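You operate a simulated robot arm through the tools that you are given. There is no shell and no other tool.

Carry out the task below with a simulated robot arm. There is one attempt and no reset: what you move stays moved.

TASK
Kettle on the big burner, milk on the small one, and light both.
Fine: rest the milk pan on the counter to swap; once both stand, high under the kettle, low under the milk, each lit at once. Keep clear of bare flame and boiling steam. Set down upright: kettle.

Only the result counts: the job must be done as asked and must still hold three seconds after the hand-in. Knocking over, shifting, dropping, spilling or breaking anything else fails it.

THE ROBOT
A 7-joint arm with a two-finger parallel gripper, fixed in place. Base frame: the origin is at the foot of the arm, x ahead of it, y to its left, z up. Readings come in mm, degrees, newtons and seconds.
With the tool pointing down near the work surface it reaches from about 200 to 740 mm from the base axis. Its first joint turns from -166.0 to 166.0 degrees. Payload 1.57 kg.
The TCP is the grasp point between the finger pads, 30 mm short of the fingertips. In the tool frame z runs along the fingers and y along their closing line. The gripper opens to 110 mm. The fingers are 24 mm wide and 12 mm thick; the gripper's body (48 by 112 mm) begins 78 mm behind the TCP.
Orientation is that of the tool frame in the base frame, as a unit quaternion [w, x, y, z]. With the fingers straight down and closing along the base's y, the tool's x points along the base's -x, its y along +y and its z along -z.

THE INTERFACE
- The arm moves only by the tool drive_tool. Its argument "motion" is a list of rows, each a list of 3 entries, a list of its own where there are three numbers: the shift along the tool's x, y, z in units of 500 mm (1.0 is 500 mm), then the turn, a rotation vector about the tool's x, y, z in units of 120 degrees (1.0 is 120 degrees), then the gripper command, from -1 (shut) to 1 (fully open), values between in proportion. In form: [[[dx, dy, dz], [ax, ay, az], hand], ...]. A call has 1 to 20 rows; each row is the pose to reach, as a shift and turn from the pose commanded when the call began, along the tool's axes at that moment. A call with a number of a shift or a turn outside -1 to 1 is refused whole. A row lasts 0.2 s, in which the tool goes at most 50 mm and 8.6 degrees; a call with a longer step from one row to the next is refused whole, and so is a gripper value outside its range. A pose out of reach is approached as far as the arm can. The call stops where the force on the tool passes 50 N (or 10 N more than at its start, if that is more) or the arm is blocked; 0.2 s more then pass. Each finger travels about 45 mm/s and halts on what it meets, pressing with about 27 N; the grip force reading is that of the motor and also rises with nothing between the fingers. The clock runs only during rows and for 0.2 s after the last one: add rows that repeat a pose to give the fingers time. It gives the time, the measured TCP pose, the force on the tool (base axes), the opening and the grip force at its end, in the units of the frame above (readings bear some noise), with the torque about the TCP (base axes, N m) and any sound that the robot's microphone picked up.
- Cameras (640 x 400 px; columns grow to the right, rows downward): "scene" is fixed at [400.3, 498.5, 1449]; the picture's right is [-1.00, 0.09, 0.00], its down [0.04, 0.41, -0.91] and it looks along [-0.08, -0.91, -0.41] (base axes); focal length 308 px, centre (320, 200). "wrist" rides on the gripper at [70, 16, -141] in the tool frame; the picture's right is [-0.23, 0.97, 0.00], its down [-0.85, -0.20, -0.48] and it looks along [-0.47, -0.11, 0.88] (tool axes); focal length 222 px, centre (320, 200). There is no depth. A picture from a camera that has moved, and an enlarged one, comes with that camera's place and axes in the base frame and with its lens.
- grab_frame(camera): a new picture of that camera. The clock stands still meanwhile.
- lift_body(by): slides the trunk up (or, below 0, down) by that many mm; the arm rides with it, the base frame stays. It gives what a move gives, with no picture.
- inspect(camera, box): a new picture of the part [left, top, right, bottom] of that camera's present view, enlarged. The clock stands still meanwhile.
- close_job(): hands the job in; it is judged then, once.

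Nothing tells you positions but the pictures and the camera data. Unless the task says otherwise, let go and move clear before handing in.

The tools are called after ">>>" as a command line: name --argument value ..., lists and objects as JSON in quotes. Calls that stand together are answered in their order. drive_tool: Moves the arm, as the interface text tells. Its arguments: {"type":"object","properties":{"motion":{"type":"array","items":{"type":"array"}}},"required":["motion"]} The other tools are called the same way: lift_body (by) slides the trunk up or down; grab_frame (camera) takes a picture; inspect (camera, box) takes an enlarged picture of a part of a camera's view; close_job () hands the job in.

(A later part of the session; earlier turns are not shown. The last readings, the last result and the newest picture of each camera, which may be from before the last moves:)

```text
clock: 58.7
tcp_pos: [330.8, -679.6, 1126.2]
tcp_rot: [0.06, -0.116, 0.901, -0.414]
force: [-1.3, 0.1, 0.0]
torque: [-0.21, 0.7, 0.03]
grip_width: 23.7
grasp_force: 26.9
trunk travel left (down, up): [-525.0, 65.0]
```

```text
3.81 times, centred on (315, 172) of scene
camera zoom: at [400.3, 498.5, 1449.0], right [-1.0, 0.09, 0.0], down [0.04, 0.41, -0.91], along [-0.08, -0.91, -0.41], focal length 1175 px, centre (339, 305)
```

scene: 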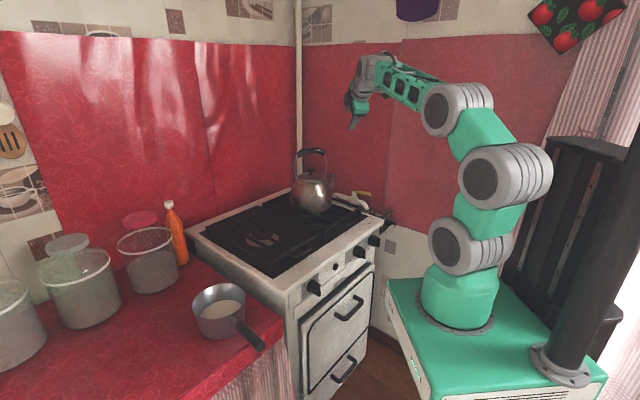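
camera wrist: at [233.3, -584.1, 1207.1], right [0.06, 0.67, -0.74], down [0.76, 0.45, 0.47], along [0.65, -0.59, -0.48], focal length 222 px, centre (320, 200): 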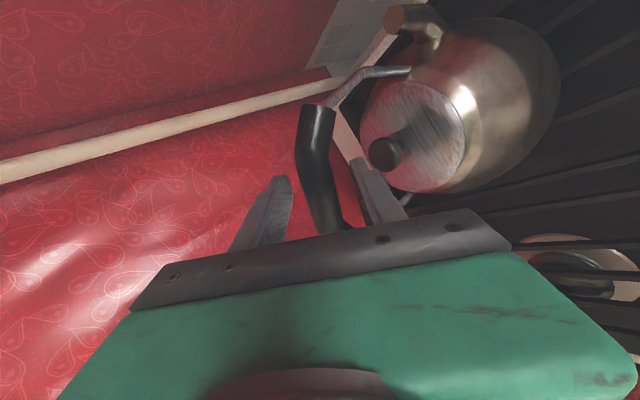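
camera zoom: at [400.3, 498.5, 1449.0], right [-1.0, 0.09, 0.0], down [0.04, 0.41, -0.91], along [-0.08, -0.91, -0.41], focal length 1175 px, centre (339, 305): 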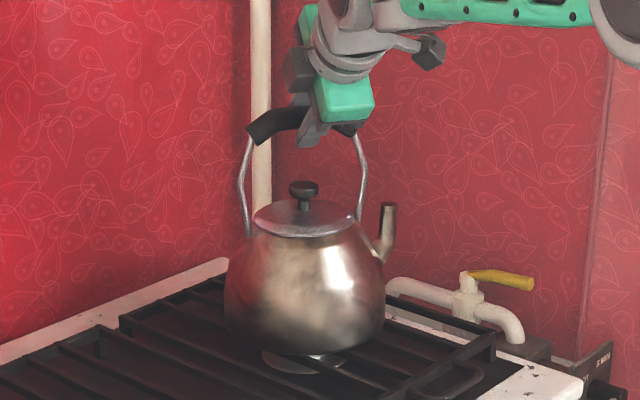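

Gripped the bar at 23.7 mm. Small test lift of 10 mm.

>>> drive_tool --motion '[[[0, -0.0076, -0.0065], [0, 0, 0], -1], [[0, -0.0152, -0.013], [0, 0, 0], -1], [[0, -0.0152, -0.013], [0, 0, 0], -1]]'

>>> inspect --camera "scene" --box '[260, 120, 370, 225]'

```text
clock: 59.5
tcp_pos: [331.1, -679.0, 1137.0]
tcp_rot: [0.061, -0.116, 0.902, -0.412]
force: [0.0, 0.1, -9.4]
torque: [0.04, 0.02, -0.01]
grip_width: 23.5
grasp_force: 26.7
trunk travel left (down, up): [-525.0, 65.0]
```

```text
3.81 times, centred on (315, 172) of scene
camera zoom: at [400.3, 498.5, 1449.0], right [-1.0, 0.09, 0.0], down [0.04, 0.41, -0.91], along [-0.08, -0.91, -0.41], focal length 1175 px, centre (339, 305)
```

zoom: 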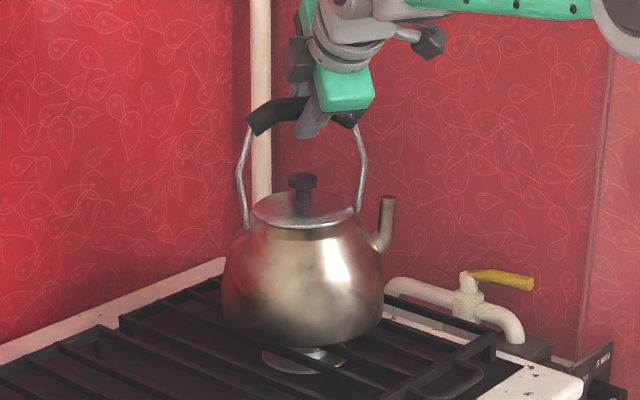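

The kettle (about 0.96 kg) hangs upright. I raise it 30 mm more and carry it over to the big burner.

>>> drive_tool --motion '[[[0, -0.0228, -0.0195], [0, 0, 0], -1], [[0, -0.0456, -0.039], [0, 0, 0], -1], [[-0.0173, -0.0392, -0.0462], [0, 0, 0], -1], [[-0.0518, -0.0263, -0.0605], [0, 0, 0], -1], [[-0.095, -0.0102, -0.0784], [0, 0, 0], -1], [[-0.1382, 0.0059, -0.0963], [0, 0, 0], -1], [[-0.1814, 0.022, -0.1142], [0, 0, 0], -1], [[-0.2246, 0.0381, -0.1321], [0, 0, 0], -1], [[-0.2678, 0.0542, -0.15], [0, 0, 0], -1], [[-0.311, 0.0703, -0.1679], [0, 0, 0], -1], [[-0.3542, 0.0864, -0.1858], [0, 0, 0], -1], [[-0.3974, 0.1025, -0.2037], [0, 0, 0], -1], [[-0.4406, 0.1186, -0.2216], [0, 0, 0], -1], [[-0.4666, 0.1283, -0.2323], [0, 0, 0], -1], [[-0.475, 0.1314, -0.236], [0, 0, 0], -1], [[-0.475, 0.1314, -0.236], [0, 0, 0], -1]]'

>>> inspect --camera "scene" --box '[180, 110, 360, 270]'

>>> grab_frame --camera "wrist"

```text
clock: 62.9
tcp_pos: [525.4, -490.2, 1168.1]
tcp_rot: [0.06, -0.116, 0.901, -0.413]
force: [0.0, -0.1, -9.8]
torque: [0.01, 0.04, 0.01]
grip_width: 23.7
grasp_force: 27.4
trunk travel left (down, up): [-525.0, 65.0]
```

```text
2.50 times, centred on (270, 190) of scene
camera zoom: at [400.3, 498.5, 1449.0], right [-1.0, 0.09, 0.0], down [0.04, 0.41, -0.91], along [-0.08, -0.91, -0.41], focal length 771 px, centre (445, 225)
```

zoom: 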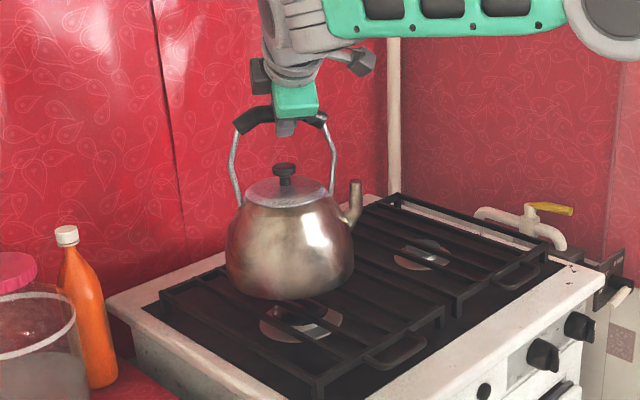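

```text
taken
camera wrist: at [428.6, -395.9, 1247.9], right [0.06, 0.67, -0.74], down [0.76, 0.45, 0.47], along [0.65, -0.59, -0.48], focal length 222 px, centre (320, 200)
```

wrist: 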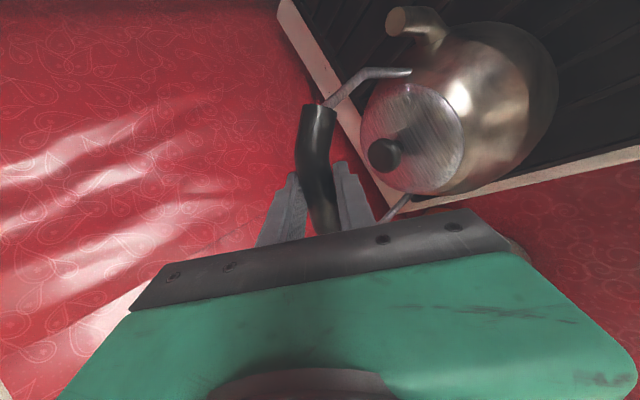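

Kettle is over the big burner. Lowering 36 mm (with a 5 mm centring correction), then final contact in small steps.

>>> drive_tool --motion '[[[0.0035, 0.0188, 0.0149], [0, 0, 0], -1], [[0.007, 0.0376, 0.0299], [0, 0, 0], -1], [[0.0104, 0.0564, 0.0448], [0, 0, 0], -1], [[0.0104, 0.0564, 0.0448], [0, 0, 0], -1]]'

>>> inspect --camera "scene" --box '[210, 150, 330, 260]'

```text
clock: 63.9
tcp_pos: [520.4, -490.6, 1132.5]
tcp_rot: [0.06, -0.116, 0.901, -0.413]
force: [0.3, -0.5, -8.8]
torque: [0.0, 0.04, -0.01]
grip_width: 23.9
grasp_force: 27.0
trunk travel left (down, up): [-525.0, 65.0]
```

```text
3.64 times, centred on (270, 205) of scene
camera zoom: at [400.3, 498.5, 1449.0], right [-1.0, 0.09, 0.0], down [0.04, 0.41, -0.91], along [-0.08, -0.91, -0.41], focal length 1122 px, centre (502, 182)
```

zoom: 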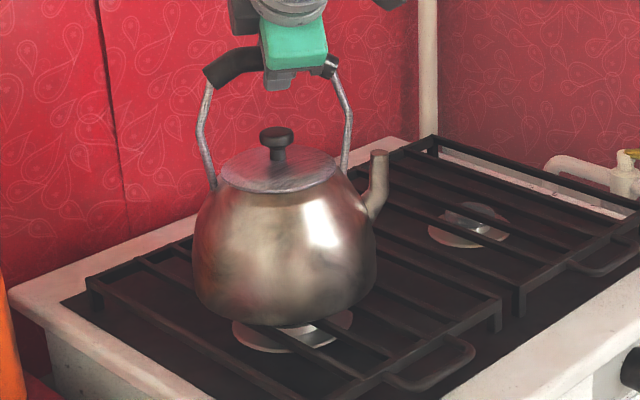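

>>> drive_tool --motion '[[[0, 0.0046, 0.0039], [0, 0, 0], -1], [[0, 0.0084, 0.0072], [0, 0, 0], -1], [[0, 0.0084, 0.0072], [0, 0, 0], -1]]'

```text
clock: 64.7
tcp_pos: [521.1, -491.1, 1128.2]
tcp_rot: [0.061, -0.115, 0.901, -0.415]
force: [0.2, 0.3, -1.8]
torque: [-0.14, 0.37, 0.0]
grip_width: 23.4
grasp_force: 27.3
trunk travel left (down, up): [-525.0, 65.0]
```

Weight is now nearly all on the grate. One millimetre more and release.

>>> drive_tool --motion '[[[0, 0.0015, 0.0013], [0, 0, 0], -1], [[0, 0.0015, 0.0013], [0, 0, 0], -0.7], [[0, 0.0015, 0.0013], [0, 0, 0], -0.5], [[0, 0.0015, 0.0013], [0, 0, 0], -0.3], [[0, 0.0015, 0.0013], [0, 0, 0], -0.09], [[0, 0.0015, 0.0013], [0, 0, 0], -0.09]]'

>>> inspect --camera "scene" --box '[210, 150, 330, 260]'

>>> grab_frame --camera "wrist"

```text
clock: 66.1
tcp_pos: [519.1, -490.1, 1125.4]
tcp_rot: [0.06, -0.116, 0.901, -0.414]
force: [-0.4, -0.7, -0.3]
torque: [0.01, 0.0, -0.02]
grip_width: 49.8
grasp_force: 0.1
trunk travel left (down, up): [-525.0, 65.0]
```

```text
3.64 times, centred on (270, 205) of scene
camera zoom: at [400.3, 498.5, 1449.0], right [-1.0, 0.09, 0.0], down [0.04, 0.41, -0.91], along [-0.08, -0.91, -0.41], focal length 1122 px, centre (502, 182)
```

zoom: 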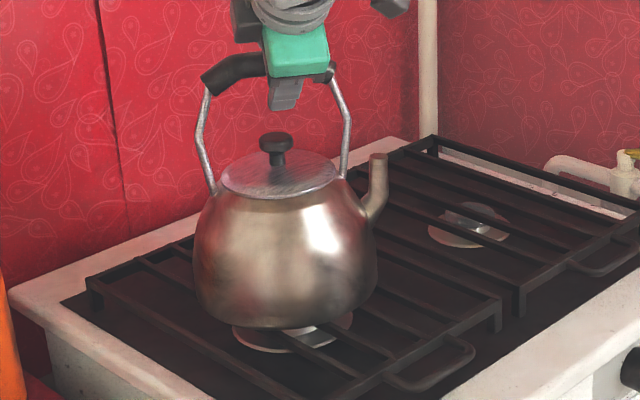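

```text
taken
camera wrist: at [421.9, -394.6, 1205.6], right [0.06, 0.67, -0.74], down [0.76, 0.45, 0.47], along [0.65, -0.59, -0.48], focal length 222 px, centre (320, 200)
```

wrist: 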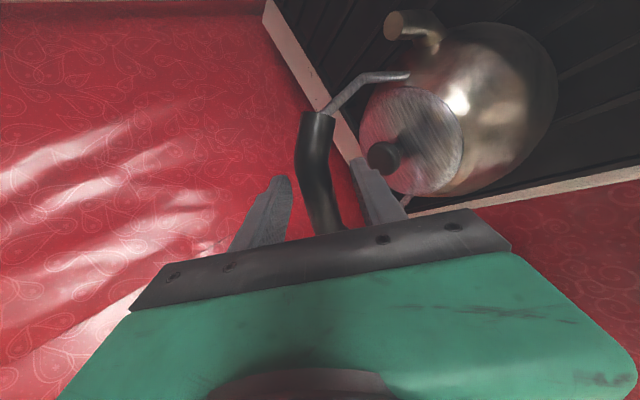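

The kettle stands upright on the big burner and is released. I back straight off and go to above the milk pan on the counter.

>>> drive_tool --motion '[[[0, 0, -0.06], [0, 0, 0], -0.09], [[0, 0, -0.15], [0, 0, 0], -0.09], [[0, 0, -0.24], [0, 0, 0], -0.09], [[-0.0436, 0.0729, -0.2582], [-0.0371, 0.0075, 0.012], -0.09], [[-0.0871, 0.1459, -0.2765], [-0.0743, 0.015, 0.0241], -0.09], [[-0.1307, 0.2188, -0.2947], [-0.1114, 0.0224, 0.0361], -0.09], [[-0.1742, 0.2917, -0.313], [-0.1486, 0.0299, 0.0482], -0.09], [[-0.2178, 0.3647, -0.3312], [-0.1857, 0.0374, 0.0602], -0.09], [[-0.2613, 0.4376, -0.3495], [-0.2229, 0.0449, 0.0723], -0.09], [[-0.3049, 0.5105, -0.3677], [-0.26, 0.0523, 0.0843], -0.09], [[-0.3484, 0.5835, -0.386], [-0.2972, 0.0598, 0.0964], -0.09], [[-0.392, 0.6564, -0.4042], [-0.3343, 0.0673, 0.1084], -0.09], [[-0.392, 0.6564, -0.4042], [-0.3343, 0.0673, 0.1084], -0.09]]'

>>> grab_frame --camera "wrist"

>>> grab_frame --camera "scene"

```text
clock: 68.9
tcp_pos: [621.2, -84.6, 1009.3]
tcp_rot: [-0.001, 0.001, 0.997, -0.078]
force: [0.5, 0.2, 0.0]
torque: [0.03, 0.02, -0.03]
grip_width: 50.0
grasp_force: 0.1
trunk travel left (down, up): [-525.0, 65.0]
```

```text
taken
camera wrist: at [551.4, -47.4, 1147.0], right [0.23, 0.96, -0.15], down [0.86, -0.12, 0.5], along [0.47, -0.24, -0.85], focal length 222 px, centre (320, 200)
```

wrist: 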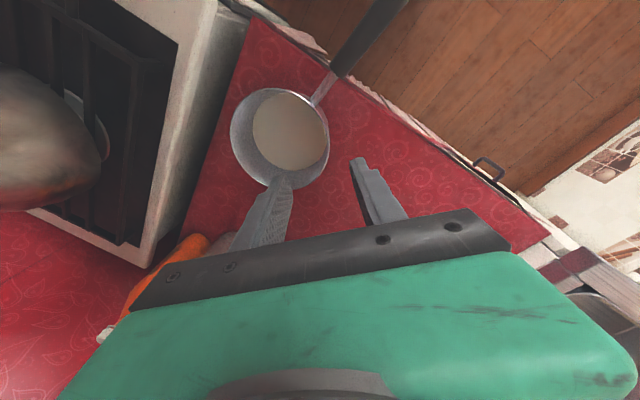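

```text
taken
```

scene: 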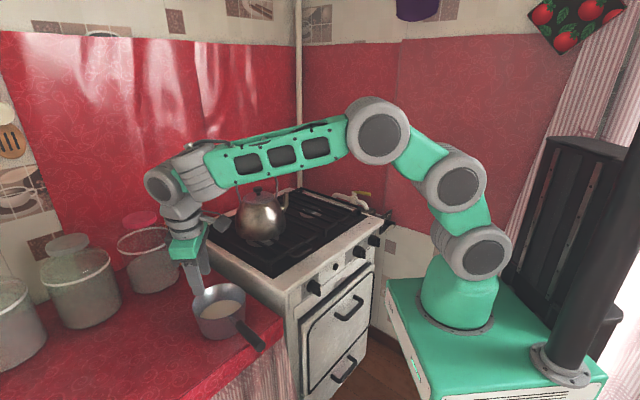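

>>> inspect --camera "wrist" --box '[200, 60, 420, 210]'

>>> inspect --camera "scene" --box '[160, 250, 280, 360]'

```text
2.67 times, centred on (310, 135) of wrist
camera zoom: at [551.4, -47.4, 1147.0], right [0.23, 0.96, -0.15], down [0.86, -0.12, 0.5], along [0.47, -0.24, -0.85], focal length 592 px, centre (347, 373)
```

zoom: 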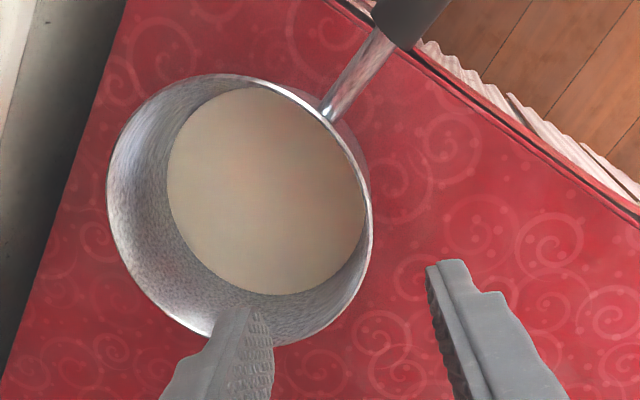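

```text
3.64 times, centred on (220, 305) of scene
camera zoom: at [400.3, 498.5, 1449.0], right [-1.0, 0.09, 0.0], down [0.04, 0.41, -0.91], along [-0.08, -0.91, -0.41], focal length 1122 px, centre (684, -182)
```

zoom: 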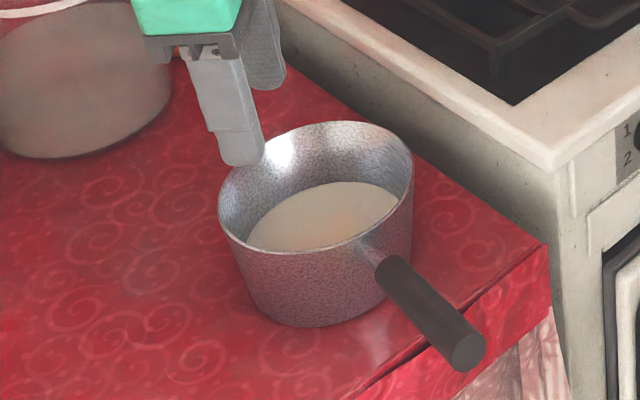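

Pan rim centre is around (612, -164). Descending to straddle its wall at the same place as before, pausing for a check.

>>> drive_tool --motion '[[[0.0082, 0.0099, 0.05], [0, 0, 0], -0.09], [[0.0164, 0.0198, 0.12], [0, 0, 0], -0.09], [[0.0164, 0.0198, 0.18], [0, 0, 0], -0.09], [[0.0164, 0.0198, 0.215], [0, 0, 0], -0.09], [[0.0164, 0.0198, 0.215], [0, 0, 0], -0.09]]'

>>> inspect --camera "wrist" --box '[200, 60, 420, 210]'

```text
clock: 70.1
tcp_pos: [610.2, -91.6, 901.9]
tcp_rot: [0.0, 0.0, 0.997, -0.078]
force: [-0.6, -0.1, 0.3]
torque: [-0.03, 0.0, 0.02]
grip_width: 50.1
grasp_force: 0.0
trunk travel left (down, up): [-525.0, 65.0]
```

```text
2.67 times, centred on (310, 135) of wrist
camera zoom: at [541.4, -54.5, 1040.0], right [0.23, 0.96, -0.15], down [0.86, -0.12, 0.5], along [0.47, -0.24, -0.85], focal length 592 px, centre (347, 373)
```

zoom: 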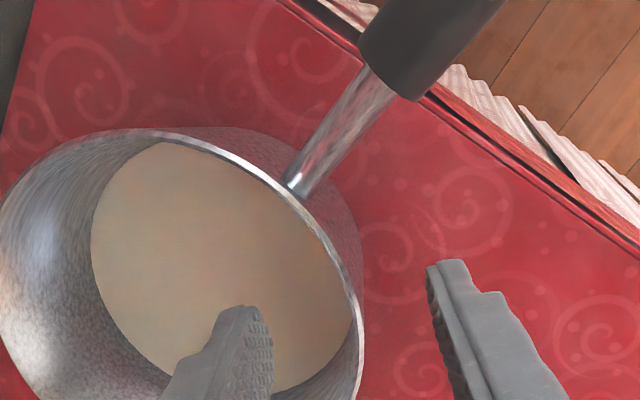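

>>> drive_tool --motion '[[[-0.002, 0, 0.03], [0, 0, 0], -0.09], [[-0.004, 0, 0.06], [0, 0, 0], -0.09], [[-0.0056, 0, 0.089], [0, 0, 0], -0.09], [[-0.0056, 0, 0.089], [0, 0, 0], -0.09]]'

>>> inspect --camera "wrist" --box '[200, 60, 420, 210]'

>>> inspect --camera "scene" --box '[160, 250, 280, 360]'

```text
clock: 71.1
tcp_pos: [612.6, -99.7, 858.9]
tcp_rot: [0.0, 0.0, 0.997, -0.077]
force: [-0.3, 0.2, -0.6]
torque: [-0.01, 0.0, 0.02]
grip_width: 50.3
grasp_force: 0.1
trunk travel left (down, up): [-525.0, 65.0]
```

```text
2.67 times, centred on (310, 135) of wrist
camera zoom: at [543.5, -62.0, 997.4], right [0.23, 0.96, -0.15], down [0.86, -0.12, 0.5], along [0.47, -0.24, -0.85], focal length 592 px, centre (347, 373)
```

zoom: 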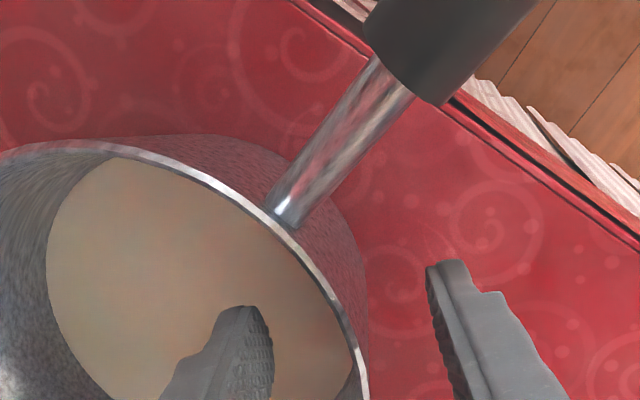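

```text
3.64 times, centred on (220, 305) of scene
camera zoom: at [400.3, 498.5, 1449.0], right [-1.0, 0.09, 0.0], down [0.04, 0.41, -0.91], along [-0.08, -0.91, -0.41], focal length 1122 px, centre (684, -182)
```

zoom: 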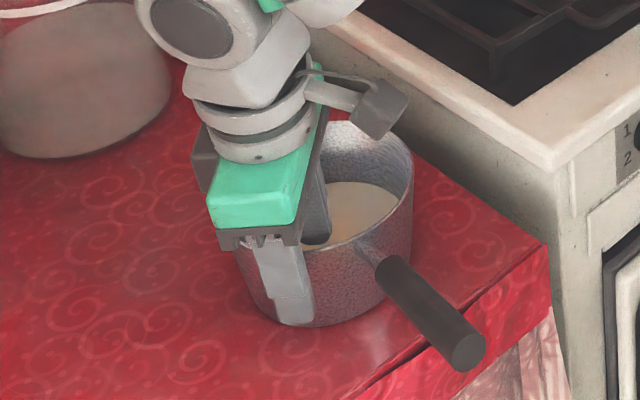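

>>> drive_tool --motion '[[[0, 0, 0], [0, 0, 0], -0.3], [[0, 0, 0], [0, 0, 0], -0.5], [[0, 0, 0], [0, 0, 0], -0.65], [[0, 0, 0], [0, 0, 0], -0.75], [[0, 0, 0], [0, 0, 0], -0.83], [[0, 0, 0], [0, 0, 0], -0.9], [[0, 0, 0], [0, 0, 0], -1], [[0, 0, 0], [0, 0, 0], -1], [[0, 0, 0], [0, 0, 0], -1], [[0, 0, 0], [0, 0, 0], -1]]'

>>> inspect --camera "scene" --box '[160, 250, 280, 360]'

```text
clock: 73.3
tcp_pos: [612.6, -99.5, 859.7]
tcp_rot: [0.0, -0.001, 0.997, -0.077]
force: [-0.2, 2.9, -0.7]
torque: [0.75, -0.08, 0.03]
grip_width: 2.5
grasp_force: 24.0
trunk travel left (down, up): [-525.0, 65.0]
```

```text
3.64 times, centred on (220, 305) of scene
camera zoom: at [400.3, 498.5, 1449.0], right [-1.0, 0.09, 0.0], down [0.04, 0.41, -0.91], along [-0.08, -0.91, -0.41], focal length 1122 px, centre (684, -182)
```

zoom: 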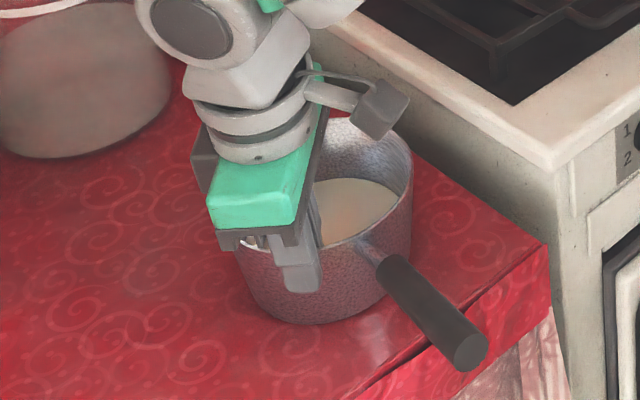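

>>> drive_tool --motion '[[[0, -0.0016, -0.01], [0, 0, 0], -1], [[0, -0.0031, -0.02], [-0.006, 0, 0], -1], [[0, -0.0047, -0.0296], [-0.0125, 0, 0], -1], [[0, -0.0047, -0.0296], [-0.0125, 0, 0], -1]]'

>>> inspect --camera "scene" --box '[160, 240, 280, 350]'

```text
clock: 74.3
tcp_pos: [610.7, -98.1, 873.8]
tcp_rot: [-0.001, 0.0, 0.998, -0.064]
force: [-0.3, 0.2, -10.8]
torque: [0.59, -0.03, -0.01]
grip_width: 2.8
grasp_force: 24.4
trunk travel left (down, up): [-525.0, 65.0]
```

```text
3.64 times, centred on (220, 295) of scene
camera zoom: at [400.3, 498.5, 1449.0], right [-1.0, 0.09, 0.0], down [0.04, 0.41, -0.91], along [-0.08, -0.91, -0.41], focal length 1122 px, centre (684, -146)
```

zoom: 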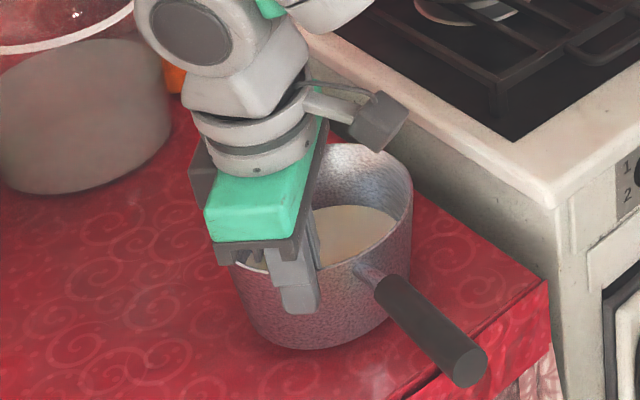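

The pan is level and firmly held. I lift it 156 mm and bring it around the front of the kettle (well clear of the spout) toward the right burner.

>>> drive_tool --motion '[[[0, -0.0081, -0.0619], [0, 0, 0], -1], [[0, -0.0163, -0.1237], [0, 0, 0], -1], [[0, -0.0244, -0.1856], [0, 0, 0], -1], [[0, -0.0326, -0.2474], [0, 0, 0], -1], [[0, -0.0407, -0.3093], [0, 0, 0], -1], [[0.0187, -0.0547, -0.3075], [0, 0, 0], -1], [[0.0622, -0.0875, -0.3031], [0, 0, 0], -1], [[0.1182, -0.1296, -0.2976], [0, 0, 0], -1], [[0.1742, -0.1717, -0.2921], [0, 0, 0], -1], [[0.2301, -0.2139, -0.2865], [0, 0, 0], -1], [[0.2861, -0.256, -0.281], [0, 0, 0], -1], [[0.3421, -0.2981, -0.2754], [0, 0, 0], -1], [[0.3981, -0.3402, -0.2699], [0, 0, 0], -1], [[0.4541, -0.3823, -0.2643], [0, 0, 0], -1], [[0.51, -0.4245, -0.2588], [0, 0, 0], -1], [[0.5598, -0.4619, -0.2539], [0, 0, 0], -1], [[0.6033, -0.4947, -0.2495], [0, 0, 0], -1], [[0.622, -0.5087, -0.2477], [0, 0, 0], -1], [[0.622, -0.5087, -0.2477], [0, 0, 0], -1]]'

>>> grab_frame --camera "scene"

>>> grab_frame --camera "wrist"

```text
clock: 78.3
tcp_pos: [298.6, -334.1, 1028.5]
tcp_rot: [0.0, 0.0, 0.998, -0.065]
force: [-0.6, -0.2, -9.8]
torque: [0.58, -0.07, -0.02]
grip_width: 3.0
grasp_force: 24.6
trunk travel left (down, up): [-525.0, 65.0]
```

```text
taken
```

scene: 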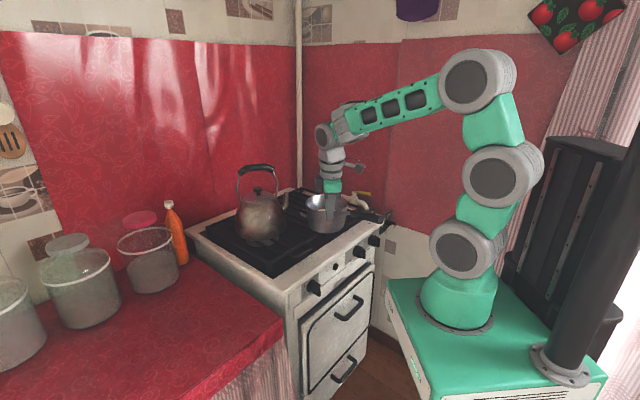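

```text
taken
camera wrist: at [229.5, -300.8, 1167.6], right [0.23, 0.97, -0.13], down [0.86, -0.14, 0.5], along [0.47, -0.22, -0.86], focal length 222 px, centre (320, 200)
```

wrist: 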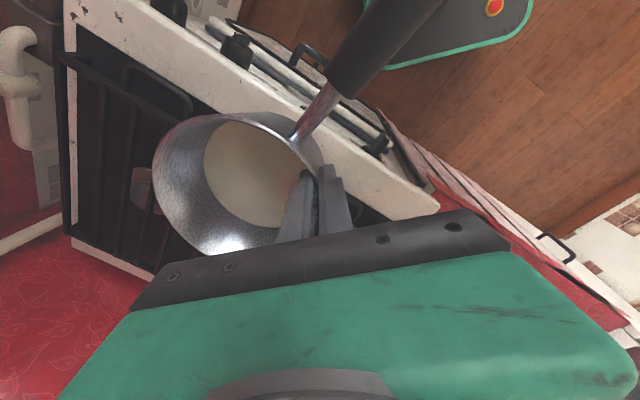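

>>> inspect --camera "wrist" --box '[60, 130, 200, 230]'

>>> inspect --camera "scene" --box '[230, 150, 370, 255]'

```text
4.00 times, centred on (130, 180) of wrist
camera zoom: at [229.5, -300.8, 1167.6], right [0.23, 0.97, -0.13], down [0.86, -0.14, 0.5], along [0.47, -0.22, -0.86], focal length 888 px, centre (1080, 280)
```

zoom: 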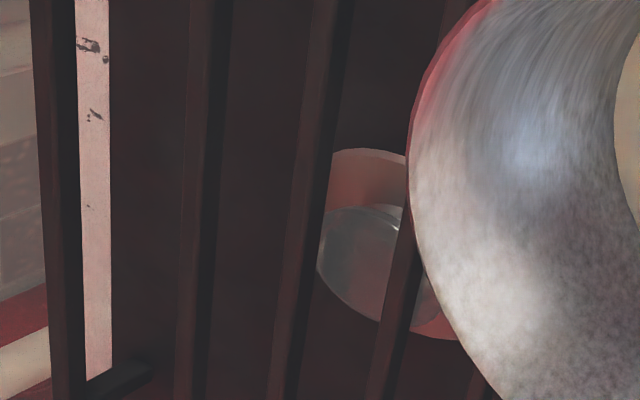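

```text
3.81 times, centred on (300, 202) of scene
camera zoom: at [400.3, 498.5, 1449.0], right [-1.0, 0.09, 0.0], down [0.04, 0.41, -0.91], along [-0.08, -0.91, -0.41], focal length 1175 px, centre (396, 190)
```

zoom: 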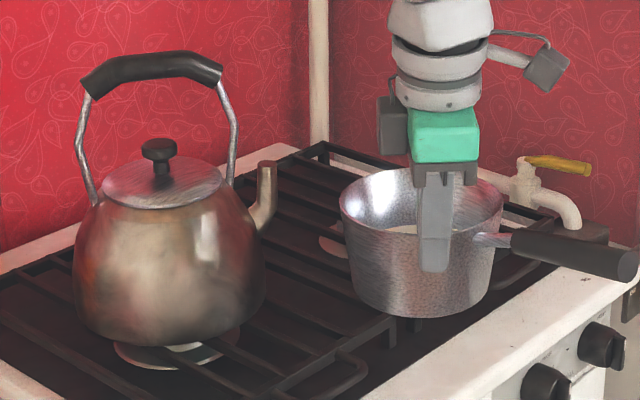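

The small burner's centre checks out near (333, -682). I carry the pan over it, still raised.

>>> drive_tool --motion '[[[-0.0028, -0.0223, 0.0029], [0, 0, 0], -1], [[-0.0083, -0.0669, 0.0088], [0, 0, 0], -1], [[-0.0151, -0.1226, 0.0161], [0, 0, 0], -1], [[-0.0227, -0.1839, 0.0242], [0, 0, 0], -1], [[-0.0303, -0.2452, 0.0323], [0, 0, 0], -1], [[-0.0378, -0.3065, 0.0403], [0, 0, 0], -1], [[-0.0454, -0.3678, 0.0484], [0, 0, 0], -1], [[-0.053, -0.429, 0.0564], [0, 0, 0], -1], [[-0.0605, -0.4903, 0.0645], [0, 0, 0], -1], [[-0.066, -0.5349, 0.0704], [0, 0, 0], -1], [[-0.0688, -0.5572, 0.0733], [0, 0, 0], -1], [[-0.0688, -0.5572, 0.0733], [0, 0, 0], -1]]'

>>> grab_frame --camera "scene"

>>> grab_frame --camera "wrist"

```text
clock: 80.9
tcp_pos: [333.8, -615.6, 1028.4]
tcp_rot: [0.001, 0.0, 0.998, -0.064]
force: [-0.1, -0.2, -10.4]
torque: [0.58, -0.03, 0.01]
grip_width: 2.9
grasp_force: 23.3
trunk travel left (down, up): [-525.0, 65.0]
```

```text
taken
```

scene: 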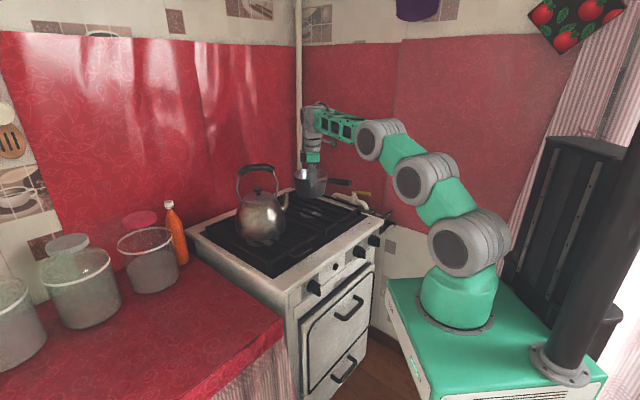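

```text
taken
camera wrist: at [265.2, -581.9, 1167.1], right [0.23, 0.97, -0.12], down [0.86, -0.14, 0.5], along [0.47, -0.22, -0.86], focal length 222 px, centre (320, 200)
```

wrist: 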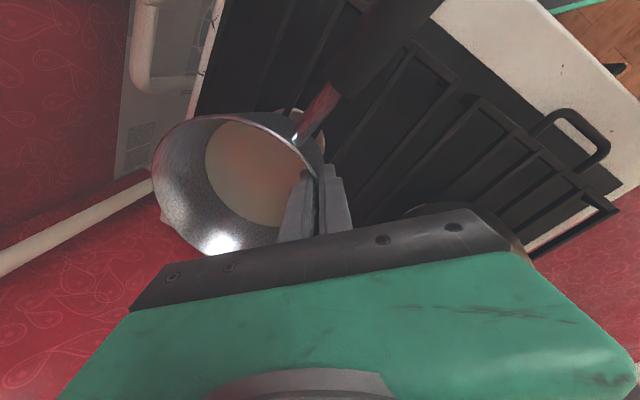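

>>> inspect --camera "scene" --box '[270, 140, 370, 230]'

>>> inspect --camera "wrist" --box '[230, 70, 370, 170]'

```text
4.44 times, centred on (320, 185) of scene
camera zoom: at [400.3, 498.5, 1449.0], right [-1.0, 0.09, 0.0], down [0.04, 0.41, -0.91], along [-0.08, -0.91, -0.41], focal length 1371 px, centre (320, 267)
```

zoom: 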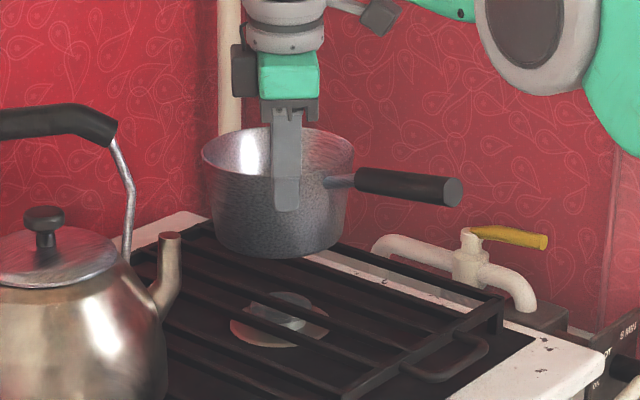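

```text
4.00 times, centred on (300, 120) of wrist
camera zoom: at [265.2, -581.9, 1167.1], right [0.23, 0.97, -0.12], down [0.86, -0.14, 0.5], along [0.47, -0.22, -0.86], focal length 888 px, centre (400, 520)
```

zoom: 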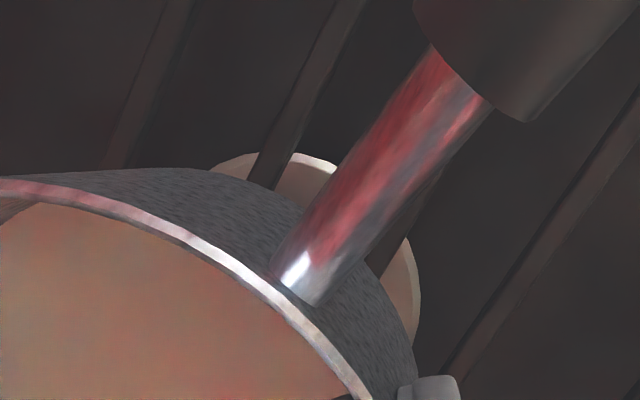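

>>> inspect --camera "scene" --box '[295, 160, 355, 225]'

```text
6.15 times, centred on (325, 192) of scene
camera zoom: at [400.3, 498.5, 1449.0], right [-1.0, 0.09, 0.0], down [0.04, 0.41, -0.91], along [-0.08, -0.91, -0.41], focal length 1898 px, centre (289, 246)
```

zoom: 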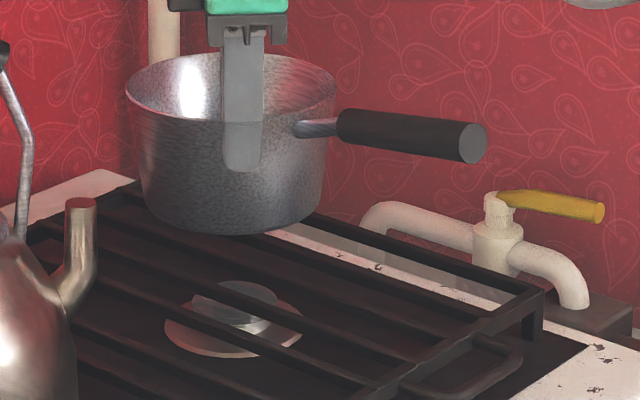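

The pan is centred over the small burner, though it seems to have crept down a few millimetres in the grip. I lower it promptly, the last part in small steps.

>>> drive_tool --motion '[[[0, 0.0035, 0.0264], [0, 0, 0], -1], [[0, 0.007, 0.0529], [0, 0, 0], -1], [[0, 0.0098, 0.0754], [0, 0, 0], -1], [[0, 0.0098, 0.0754], [0, 0, 0], -1]]'

>>> inspect --camera "scene" --box '[295, 170, 355, 235]'

```text
clock: 81.9
tcp_pos: [335.2, -615.4, 990.4]
tcp_rot: [0.0, -0.002, 0.998, -0.065]
force: [-0.5, 0.4, -10.8]
torque: [0.58, -0.04, 0.01]
grip_width: 2.7
grasp_force: 23.5
trunk travel left (down, up): [-525.0, 65.0]
```

```text
6.15 times, centred on (325, 202) of scene
camera zoom: at [400.3, 498.5, 1449.0], right [-1.0, 0.09, 0.0], down [0.04, 0.41, -0.91], along [-0.08, -0.91, -0.41], focal length 1898 px, centre (289, 185)
```

zoom: 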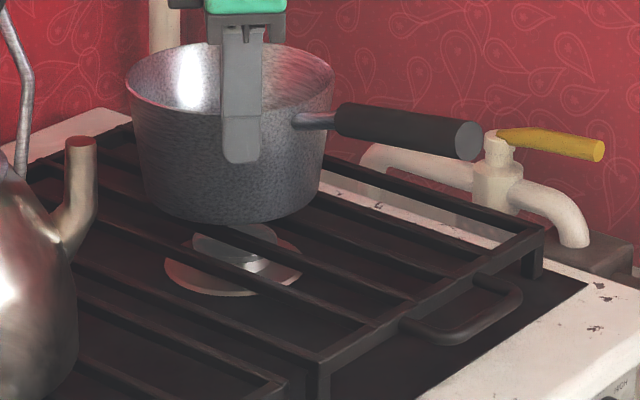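

>>> drive_tool --motion '[[[0, 0.0013, 0.01], [0, 0, 0], -1], [[0, 0.0026, 0.02], [0, 0, 0], -1], [[0, 0.0026, 0.02], [0, 0, 0], -1]]'

```text
clock: 82.7
tcp_pos: [334.4, -614.8, 979.6]
tcp_rot: [0.0, 0.0, 0.998, -0.065]
force: [-0.4, 0.1, -10.4]
torque: [0.59, -0.04, 0.01]
grip_width: 2.9
grasp_force: 23.9
trunk travel left (down, up): [-525.0, 65.0]
```

>>> drive_tool --motion '[[[0, 0.0005, 0.004], [0, 0, 0], -1], [[0, 0.001, 0.008], [0, 0, 0], -1], [[0, 0.001, 0.008], [0, 0, 0], -1]]'

```text
clock: 83.5
tcp_pos: [334.9, -617.4, 977.0]
tcp_rot: [0.0, 0.0, 0.998, -0.066]
force: [-0.4, 0.3, -10.8]
torque: [0.57, -0.04, 0.01]
grip_width: 2.8
grasp_force: 24.1
trunk travel left (down, up): [-525.0, 65.0]
```

>>> drive_tool --motion '[[[0, 0.0005, 0.004], [0, 0, 0], -1], [[0, 0.001, 0.008], [0, 0, 0], -1], [[0, 0.001, 0.008], [0, 0, 0], -1]]'

```text
clock: 84.3
tcp_pos: [334.7, -615.7, 973.6]
tcp_rot: [0.001, 0.0, 0.998, -0.067]
force: [1.4, 0.0, 2.0]
torque: [0.05, 0.42, -0.06]
grip_width: 2.9
grasp_force: 24.3
trunk travel left (down, up): [-525.0, 65.0]
```

Contact with the grate: releasing gently.

>>> drive_tool --motion '[[[0, 0, 0], [0, 0, 0], -0.9], [[0, 0, 0], [0, 0, 0], -0.75], [[0, 0, 0], [0, 0, 0], -0.55], [[0, 0, 0], [0, 0, 0], -0.35], [[0, 0, 0], [0, 0, 0], -0.1], [[0, 0, 0], [0, 0, 0], -0.1]]'

>>> inspect --camera "scene" --box '[270, 160, 360, 240]'

>>> grab_frame --camera "wrist"

```text
clock: 85.7
tcp_pos: [334.2, -616.1, 971.6]
tcp_rot: [0.0, 0.0, 0.998, -0.064]
force: [-0.9, -0.5, -0.6]
torque: [-0.02, 0.0, 0.04]
grip_width: 49.7
grasp_force: 0.1
trunk travel left (down, up): [-525.0, 65.0]
```

```text
5.00 times, centred on (315, 200) of scene
camera zoom: at [400.3, 498.5, 1449.0], right [-1.0, 0.09, 0.0], down [0.04, 0.41, -0.91], along [-0.08, -0.91, -0.41], focal length 1542 px, centre (345, 200)
```

zoom: 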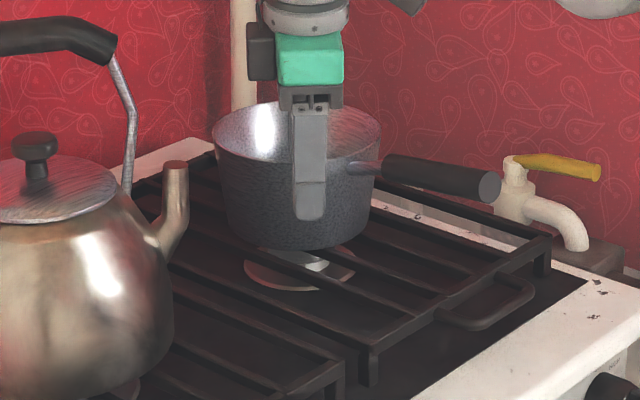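

```text
taken
camera wrist: at [265.5, -581.2, 1111.6], right [0.23, 0.97, -0.13], down [0.86, -0.14, 0.5], along [0.47, -0.22, -0.86], focal length 222 px, centre (320, 200)
```

wrist: 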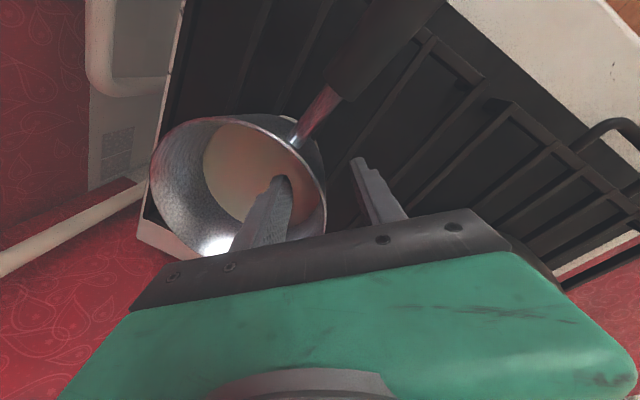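

Pan rests on the small burner. I withdraw straight up and swing back toward the stove front to study the controls.

>>> drive_tool --motion '[[[0, 0, -0.05], [0, 0, 0], -0.1], [[0, 0, -0.11], [0, 0, 0], -0.1], [[0, 0, -0.18], [0, 0, 0], -0.1], [[0.0409, 0.0409, -0.1829], [0.0101, -0.0368, 0.0419], -0.1], [[0.0818, 0.0818, -0.1858], [0.0201, -0.0736, 0.0838], -0.1], [[0.1227, 0.1227, -0.1887], [0.0302, -0.1103, 0.1257], -0.1], [[0.1636, 0.1636, -0.1916], [0.0402, -0.1471, 0.1676], -0.1], [[0.2044, 0.2044, -0.1944], [0.0503, -0.1839, 0.2094], -0.1], [[0.2453, 0.2453, -0.1973], [0.0603, -0.2207, 0.2513], -0.1], [[0.2862, 0.2862, -0.2002], [0.0704, -0.2574, 0.2932], -0.1], [[0.3271, 0.3271, -0.2031], [0.0804, -0.2942, 0.3351], -0.1], [[0.368, 0.368, -0.206], [0.0905, -0.331, 0.377], -0.1], [[0.368, 0.368, -0.206], [0.0905, -0.331, 0.377], -0.1]]'

>>> grab_frame --camera "scene"

>>> grab_frame --camera "wrist"

```text
clock: 88.5
tcp_pos: [151.2, -420.1, 1050.2]
tcp_rot: [0.355, 0.355, 0.852, -0.147]
force: [-0.5, -0.3, 0.3]
torque: [0.05, 0.03, -0.01]
grip_width: 49.5
grasp_force: 0.1
trunk travel left (down, up): [-525.0, 65.0]
```

```text
taken
```

scene: 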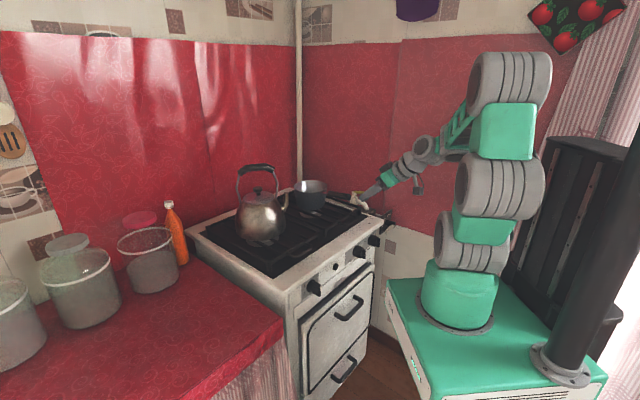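

```text
taken
camera wrist: at [56.7, -303.0, 1101.6], right [0.8, 0.57, 0.16], down [0.04, -0.33, 0.94], along [0.6, -0.75, -0.29], focal length 222 px, centre (320, 200)
```

wrist: 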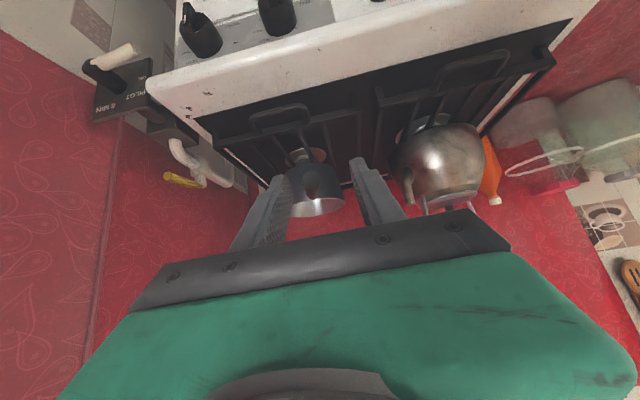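

Both vessels stand on their burners. Let me check them closely and re-examine the timer plate, lever and taps.

>>> inspect --camera "wrist" --box '[240, 90, 520, 220]'

>>> inspect --camera "wrist" --box '[70, 0, 320, 150]'

>>> inspect --camera "scene" --box '[225, 155, 365, 255]'

```text
2.29 times, centred on (380, 155) of wrist
camera zoom: at [56.7, -303.0, 1101.6], right [0.8, 0.57, 0.16], down [0.04, -0.33, 0.94], along [0.6, -0.75, -0.29], focal length 508 px, centre (183, 303)
```

zoom: 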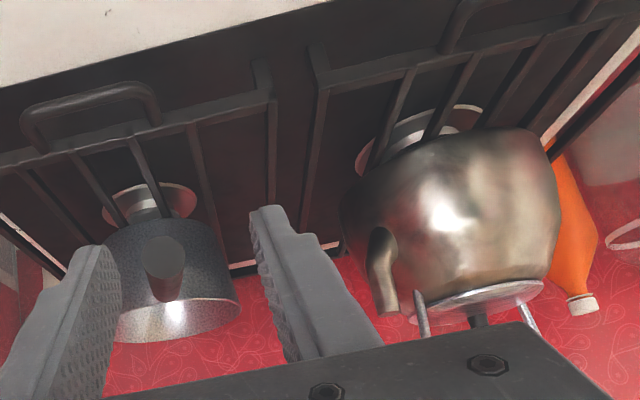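

```text
2.56 times, centred on (195, 75) of wrist
camera zoom: at [56.7, -303.0, 1101.6], right [0.8, 0.57, 0.16], down [0.04, -0.33, 0.94], along [0.6, -0.75, -0.29], focal length 569 px, centre (640, 520)
```

zoom: 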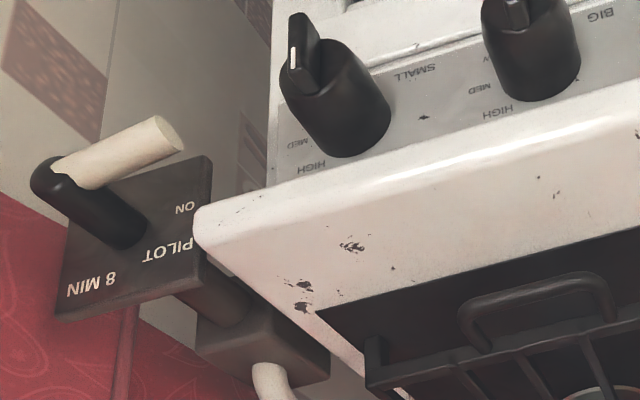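

```text
4.00 times, centred on (295, 205) of scene
camera zoom: at [400.3, 498.5, 1449.0], right [-1.0, 0.09, 0.0], down [0.04, 0.41, -0.91], along [-0.08, -0.91, -0.41], focal length 1234 px, centre (420, 180)
```

zoom: 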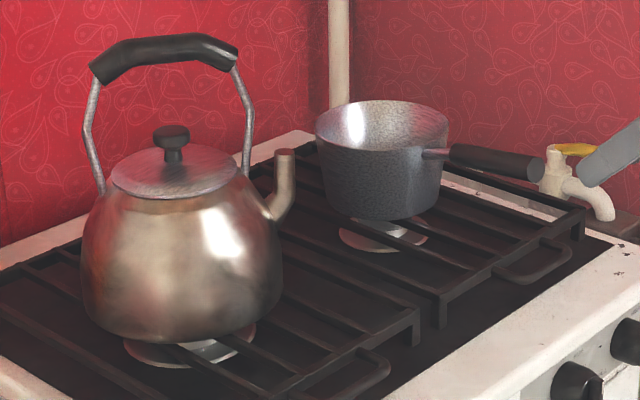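

Both vessels look well seated. Before touching any control I look for a pilot flame at the burners and re-read the lever plate at high zoom.

>>> inspect --camera "scene" --box '[246, 228, 286, 256]'

>>> inspect --camera "scene" --box '[298, 204, 338, 230]'

>>> inspect --camera "wrist" --box '[85, 30, 165, 130]'

>>> inspect --camera "wrist" --box '[275, 130, 335, 180]'

```text
14.29 times, centred on (266, 242) of scene
camera zoom: at [400.3, 498.5, 1449.0], right [-1.0, 0.09, 0.0], down [0.04, 0.41, -0.91], along [-0.08, -0.91, -0.41], focal length 4406 px, centre (1091, -400)
```

zoom: 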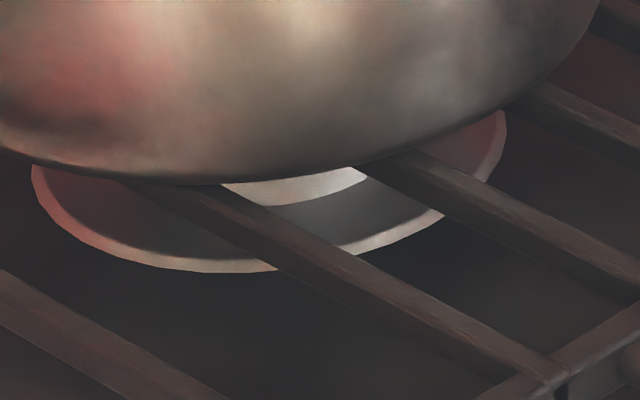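

```text
15.38 times, centred on (318, 217) of scene
camera zoom: at [400.3, 498.5, 1449.0], right [-1.0, 0.09, 0.0], down [0.04, 0.41, -0.91], along [-0.08, -0.91, -0.41], focal length 4745 px, centre (351, -62)
```

zoom: 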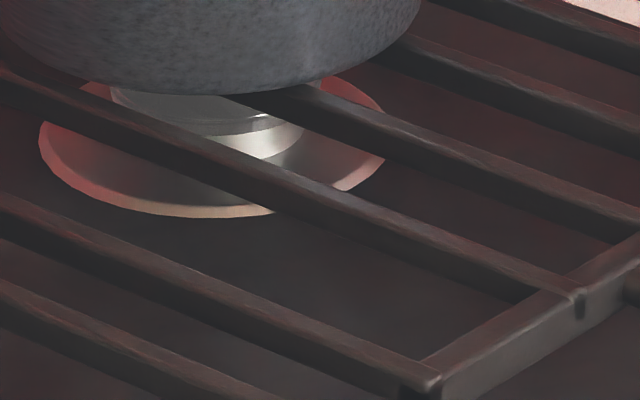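

```text
4.00 times, centred on (125, 80) of wrist
camera zoom: at [56.7, -303.0, 1101.6], right [0.8, 0.57, 0.16], down [0.04, -0.33, 0.94], along [0.6, -0.75, -0.29], focal length 888 px, centre (1100, 680)
```

zoom: 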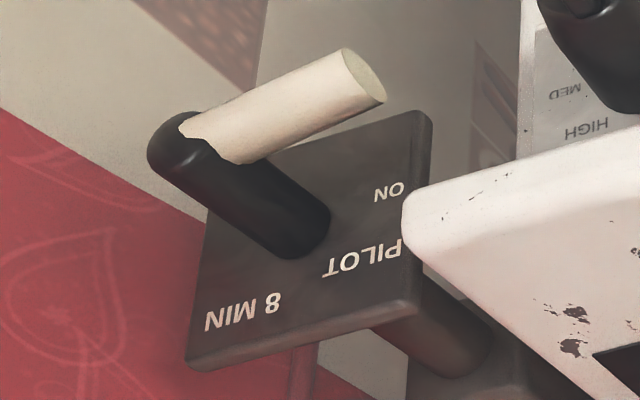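

```text
8.00 times, centred on (305, 155) of wrist
camera zoom: at [56.7, -303.0, 1101.6], right [0.8, 0.57, 0.16], down [0.04, -0.33, 0.94], along [0.6, -0.75, -0.29], focal length 1777 px, centre (440, 560)
```

zoom: 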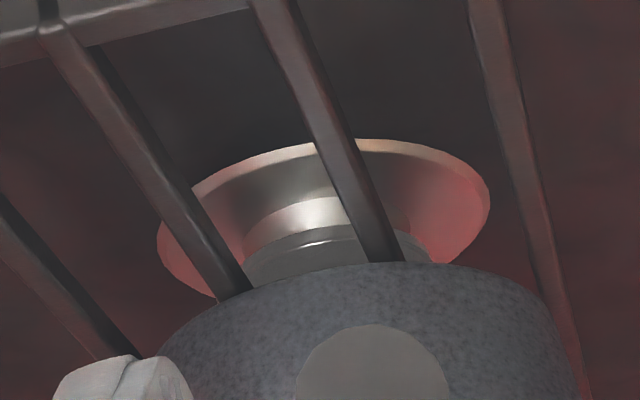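

No pilot flame is visible, the gas cock on the pipe is in line (open), and the lever points exactly at its ON mark. I back the tool off from the stove front and lower the trunk so the arm can work level with the control panel.

>>> drive_tool --motion '[[[-0.0065, 0, -0.064], [0, 0, 0], -0.1], [[-0.013, 0, -0.128], [0, 0, 0], -0.1], [[-0.0195, 0.001, -0.192], [0, 0, 0], -0.1], [[-0.026, 0.001, -0.256], [0, 0, 0], -0.1], [[-0.026, 0.001, -0.256], [0, 0, 0], -0.1]]'

```text
clock: 89.7
tcp_pos: [93.4, -359.6, 1151.4]
tcp_rot: [0.353, 0.354, 0.853, -0.146]
force: [0.8, -0.5, -0.6]
torque: [0.0, -0.03, -0.02]
grip_width: 49.4
grasp_force: 0.0
trunk travel left (down, up): [-525.0, 65.0]
```

>>> lift_body --by -250

>>> grab_frame --camera "scene"

>>> grab_frame --camera "wrist"

```text
clock: 92.3
tcp_pos: [94.2, -359.7, 901.0]
tcp_rot: [0.353, 0.354, 0.853, -0.146]
force: [0.3, 0.1, 0.4]
torque: [0.02, 0.01, -0.05]
grip_width: 49.3
grasp_force: 0.1
trunk travel left (down, up): [-275.0, 315.0]
```

```text
taken
```

scene: 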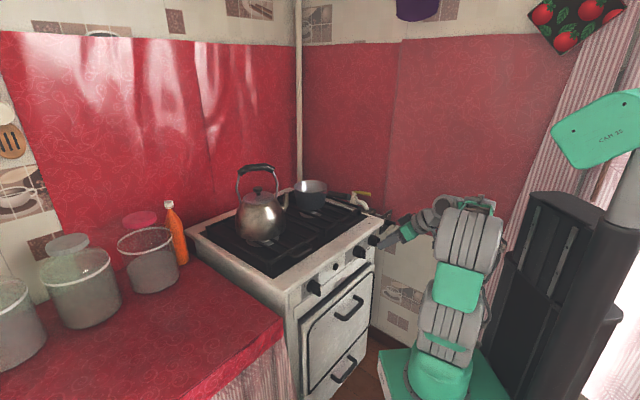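

```text
taken
camera wrist: at [1.4, -243.4, 952.3], right [0.8, 0.57, 0.16], down [0.05, -0.33, 0.94], along [0.6, -0.75, -0.29], focal length 222 px, centre (320, 200)
```

wrist: 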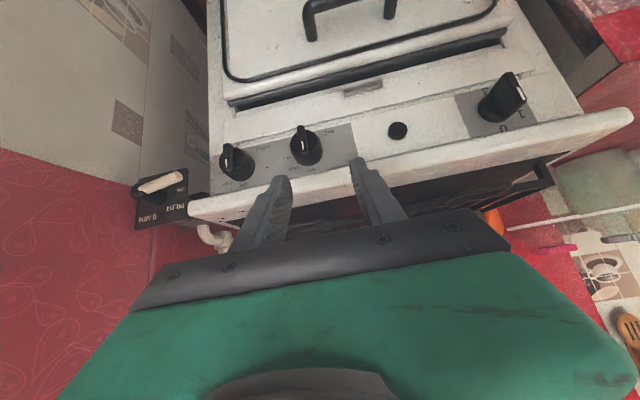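

>>> lift_body --by -90

>>> inspect --camera "wrist" --box '[200, 60, 520, 200]'

>>> inspect --camera "wrist" --box '[110, 110, 230, 240]'

```text
clock: 93.6
tcp_pos: [94.3, -359.8, 809.6]
tcp_rot: [0.354, 0.354, 0.853, -0.146]
force: [0.2, 0.1, 0.5]
torque: [0.04, 0.0, 0.01]
grip_width: 49.3
grasp_force: 0.0
trunk travel left (down, up): [-185.0, 405.0]
```

```text
2.00 times, centred on (360, 130) of wrist
camera zoom: at [1.4, -243.4, 862.3], right [0.8, 0.57, 0.16], down [0.05, -0.33, 0.94], along [0.6, -0.75, -0.29], focal length 444 px, centre (240, 340)
```

zoom: 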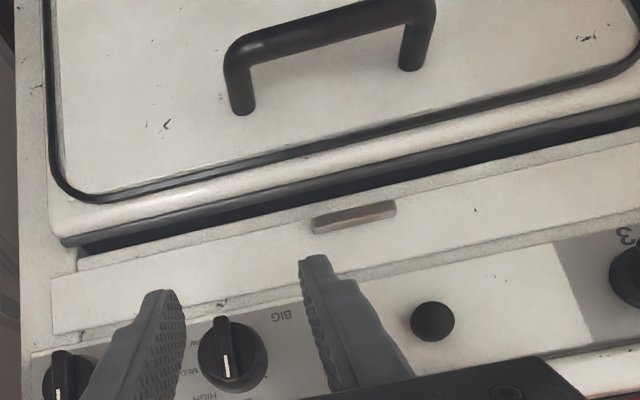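

```text
3.08 times, centred on (170, 175) of wrist
camera zoom: at [1.4, -243.4, 862.3], right [0.8, 0.57, 0.16], down [0.05, -0.33, 0.94], along [0.6, -0.75, -0.29], focal length 684 px, centre (782, 277)
```

zoom: 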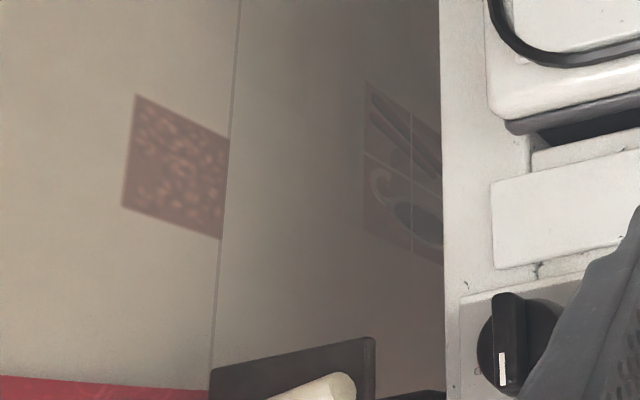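

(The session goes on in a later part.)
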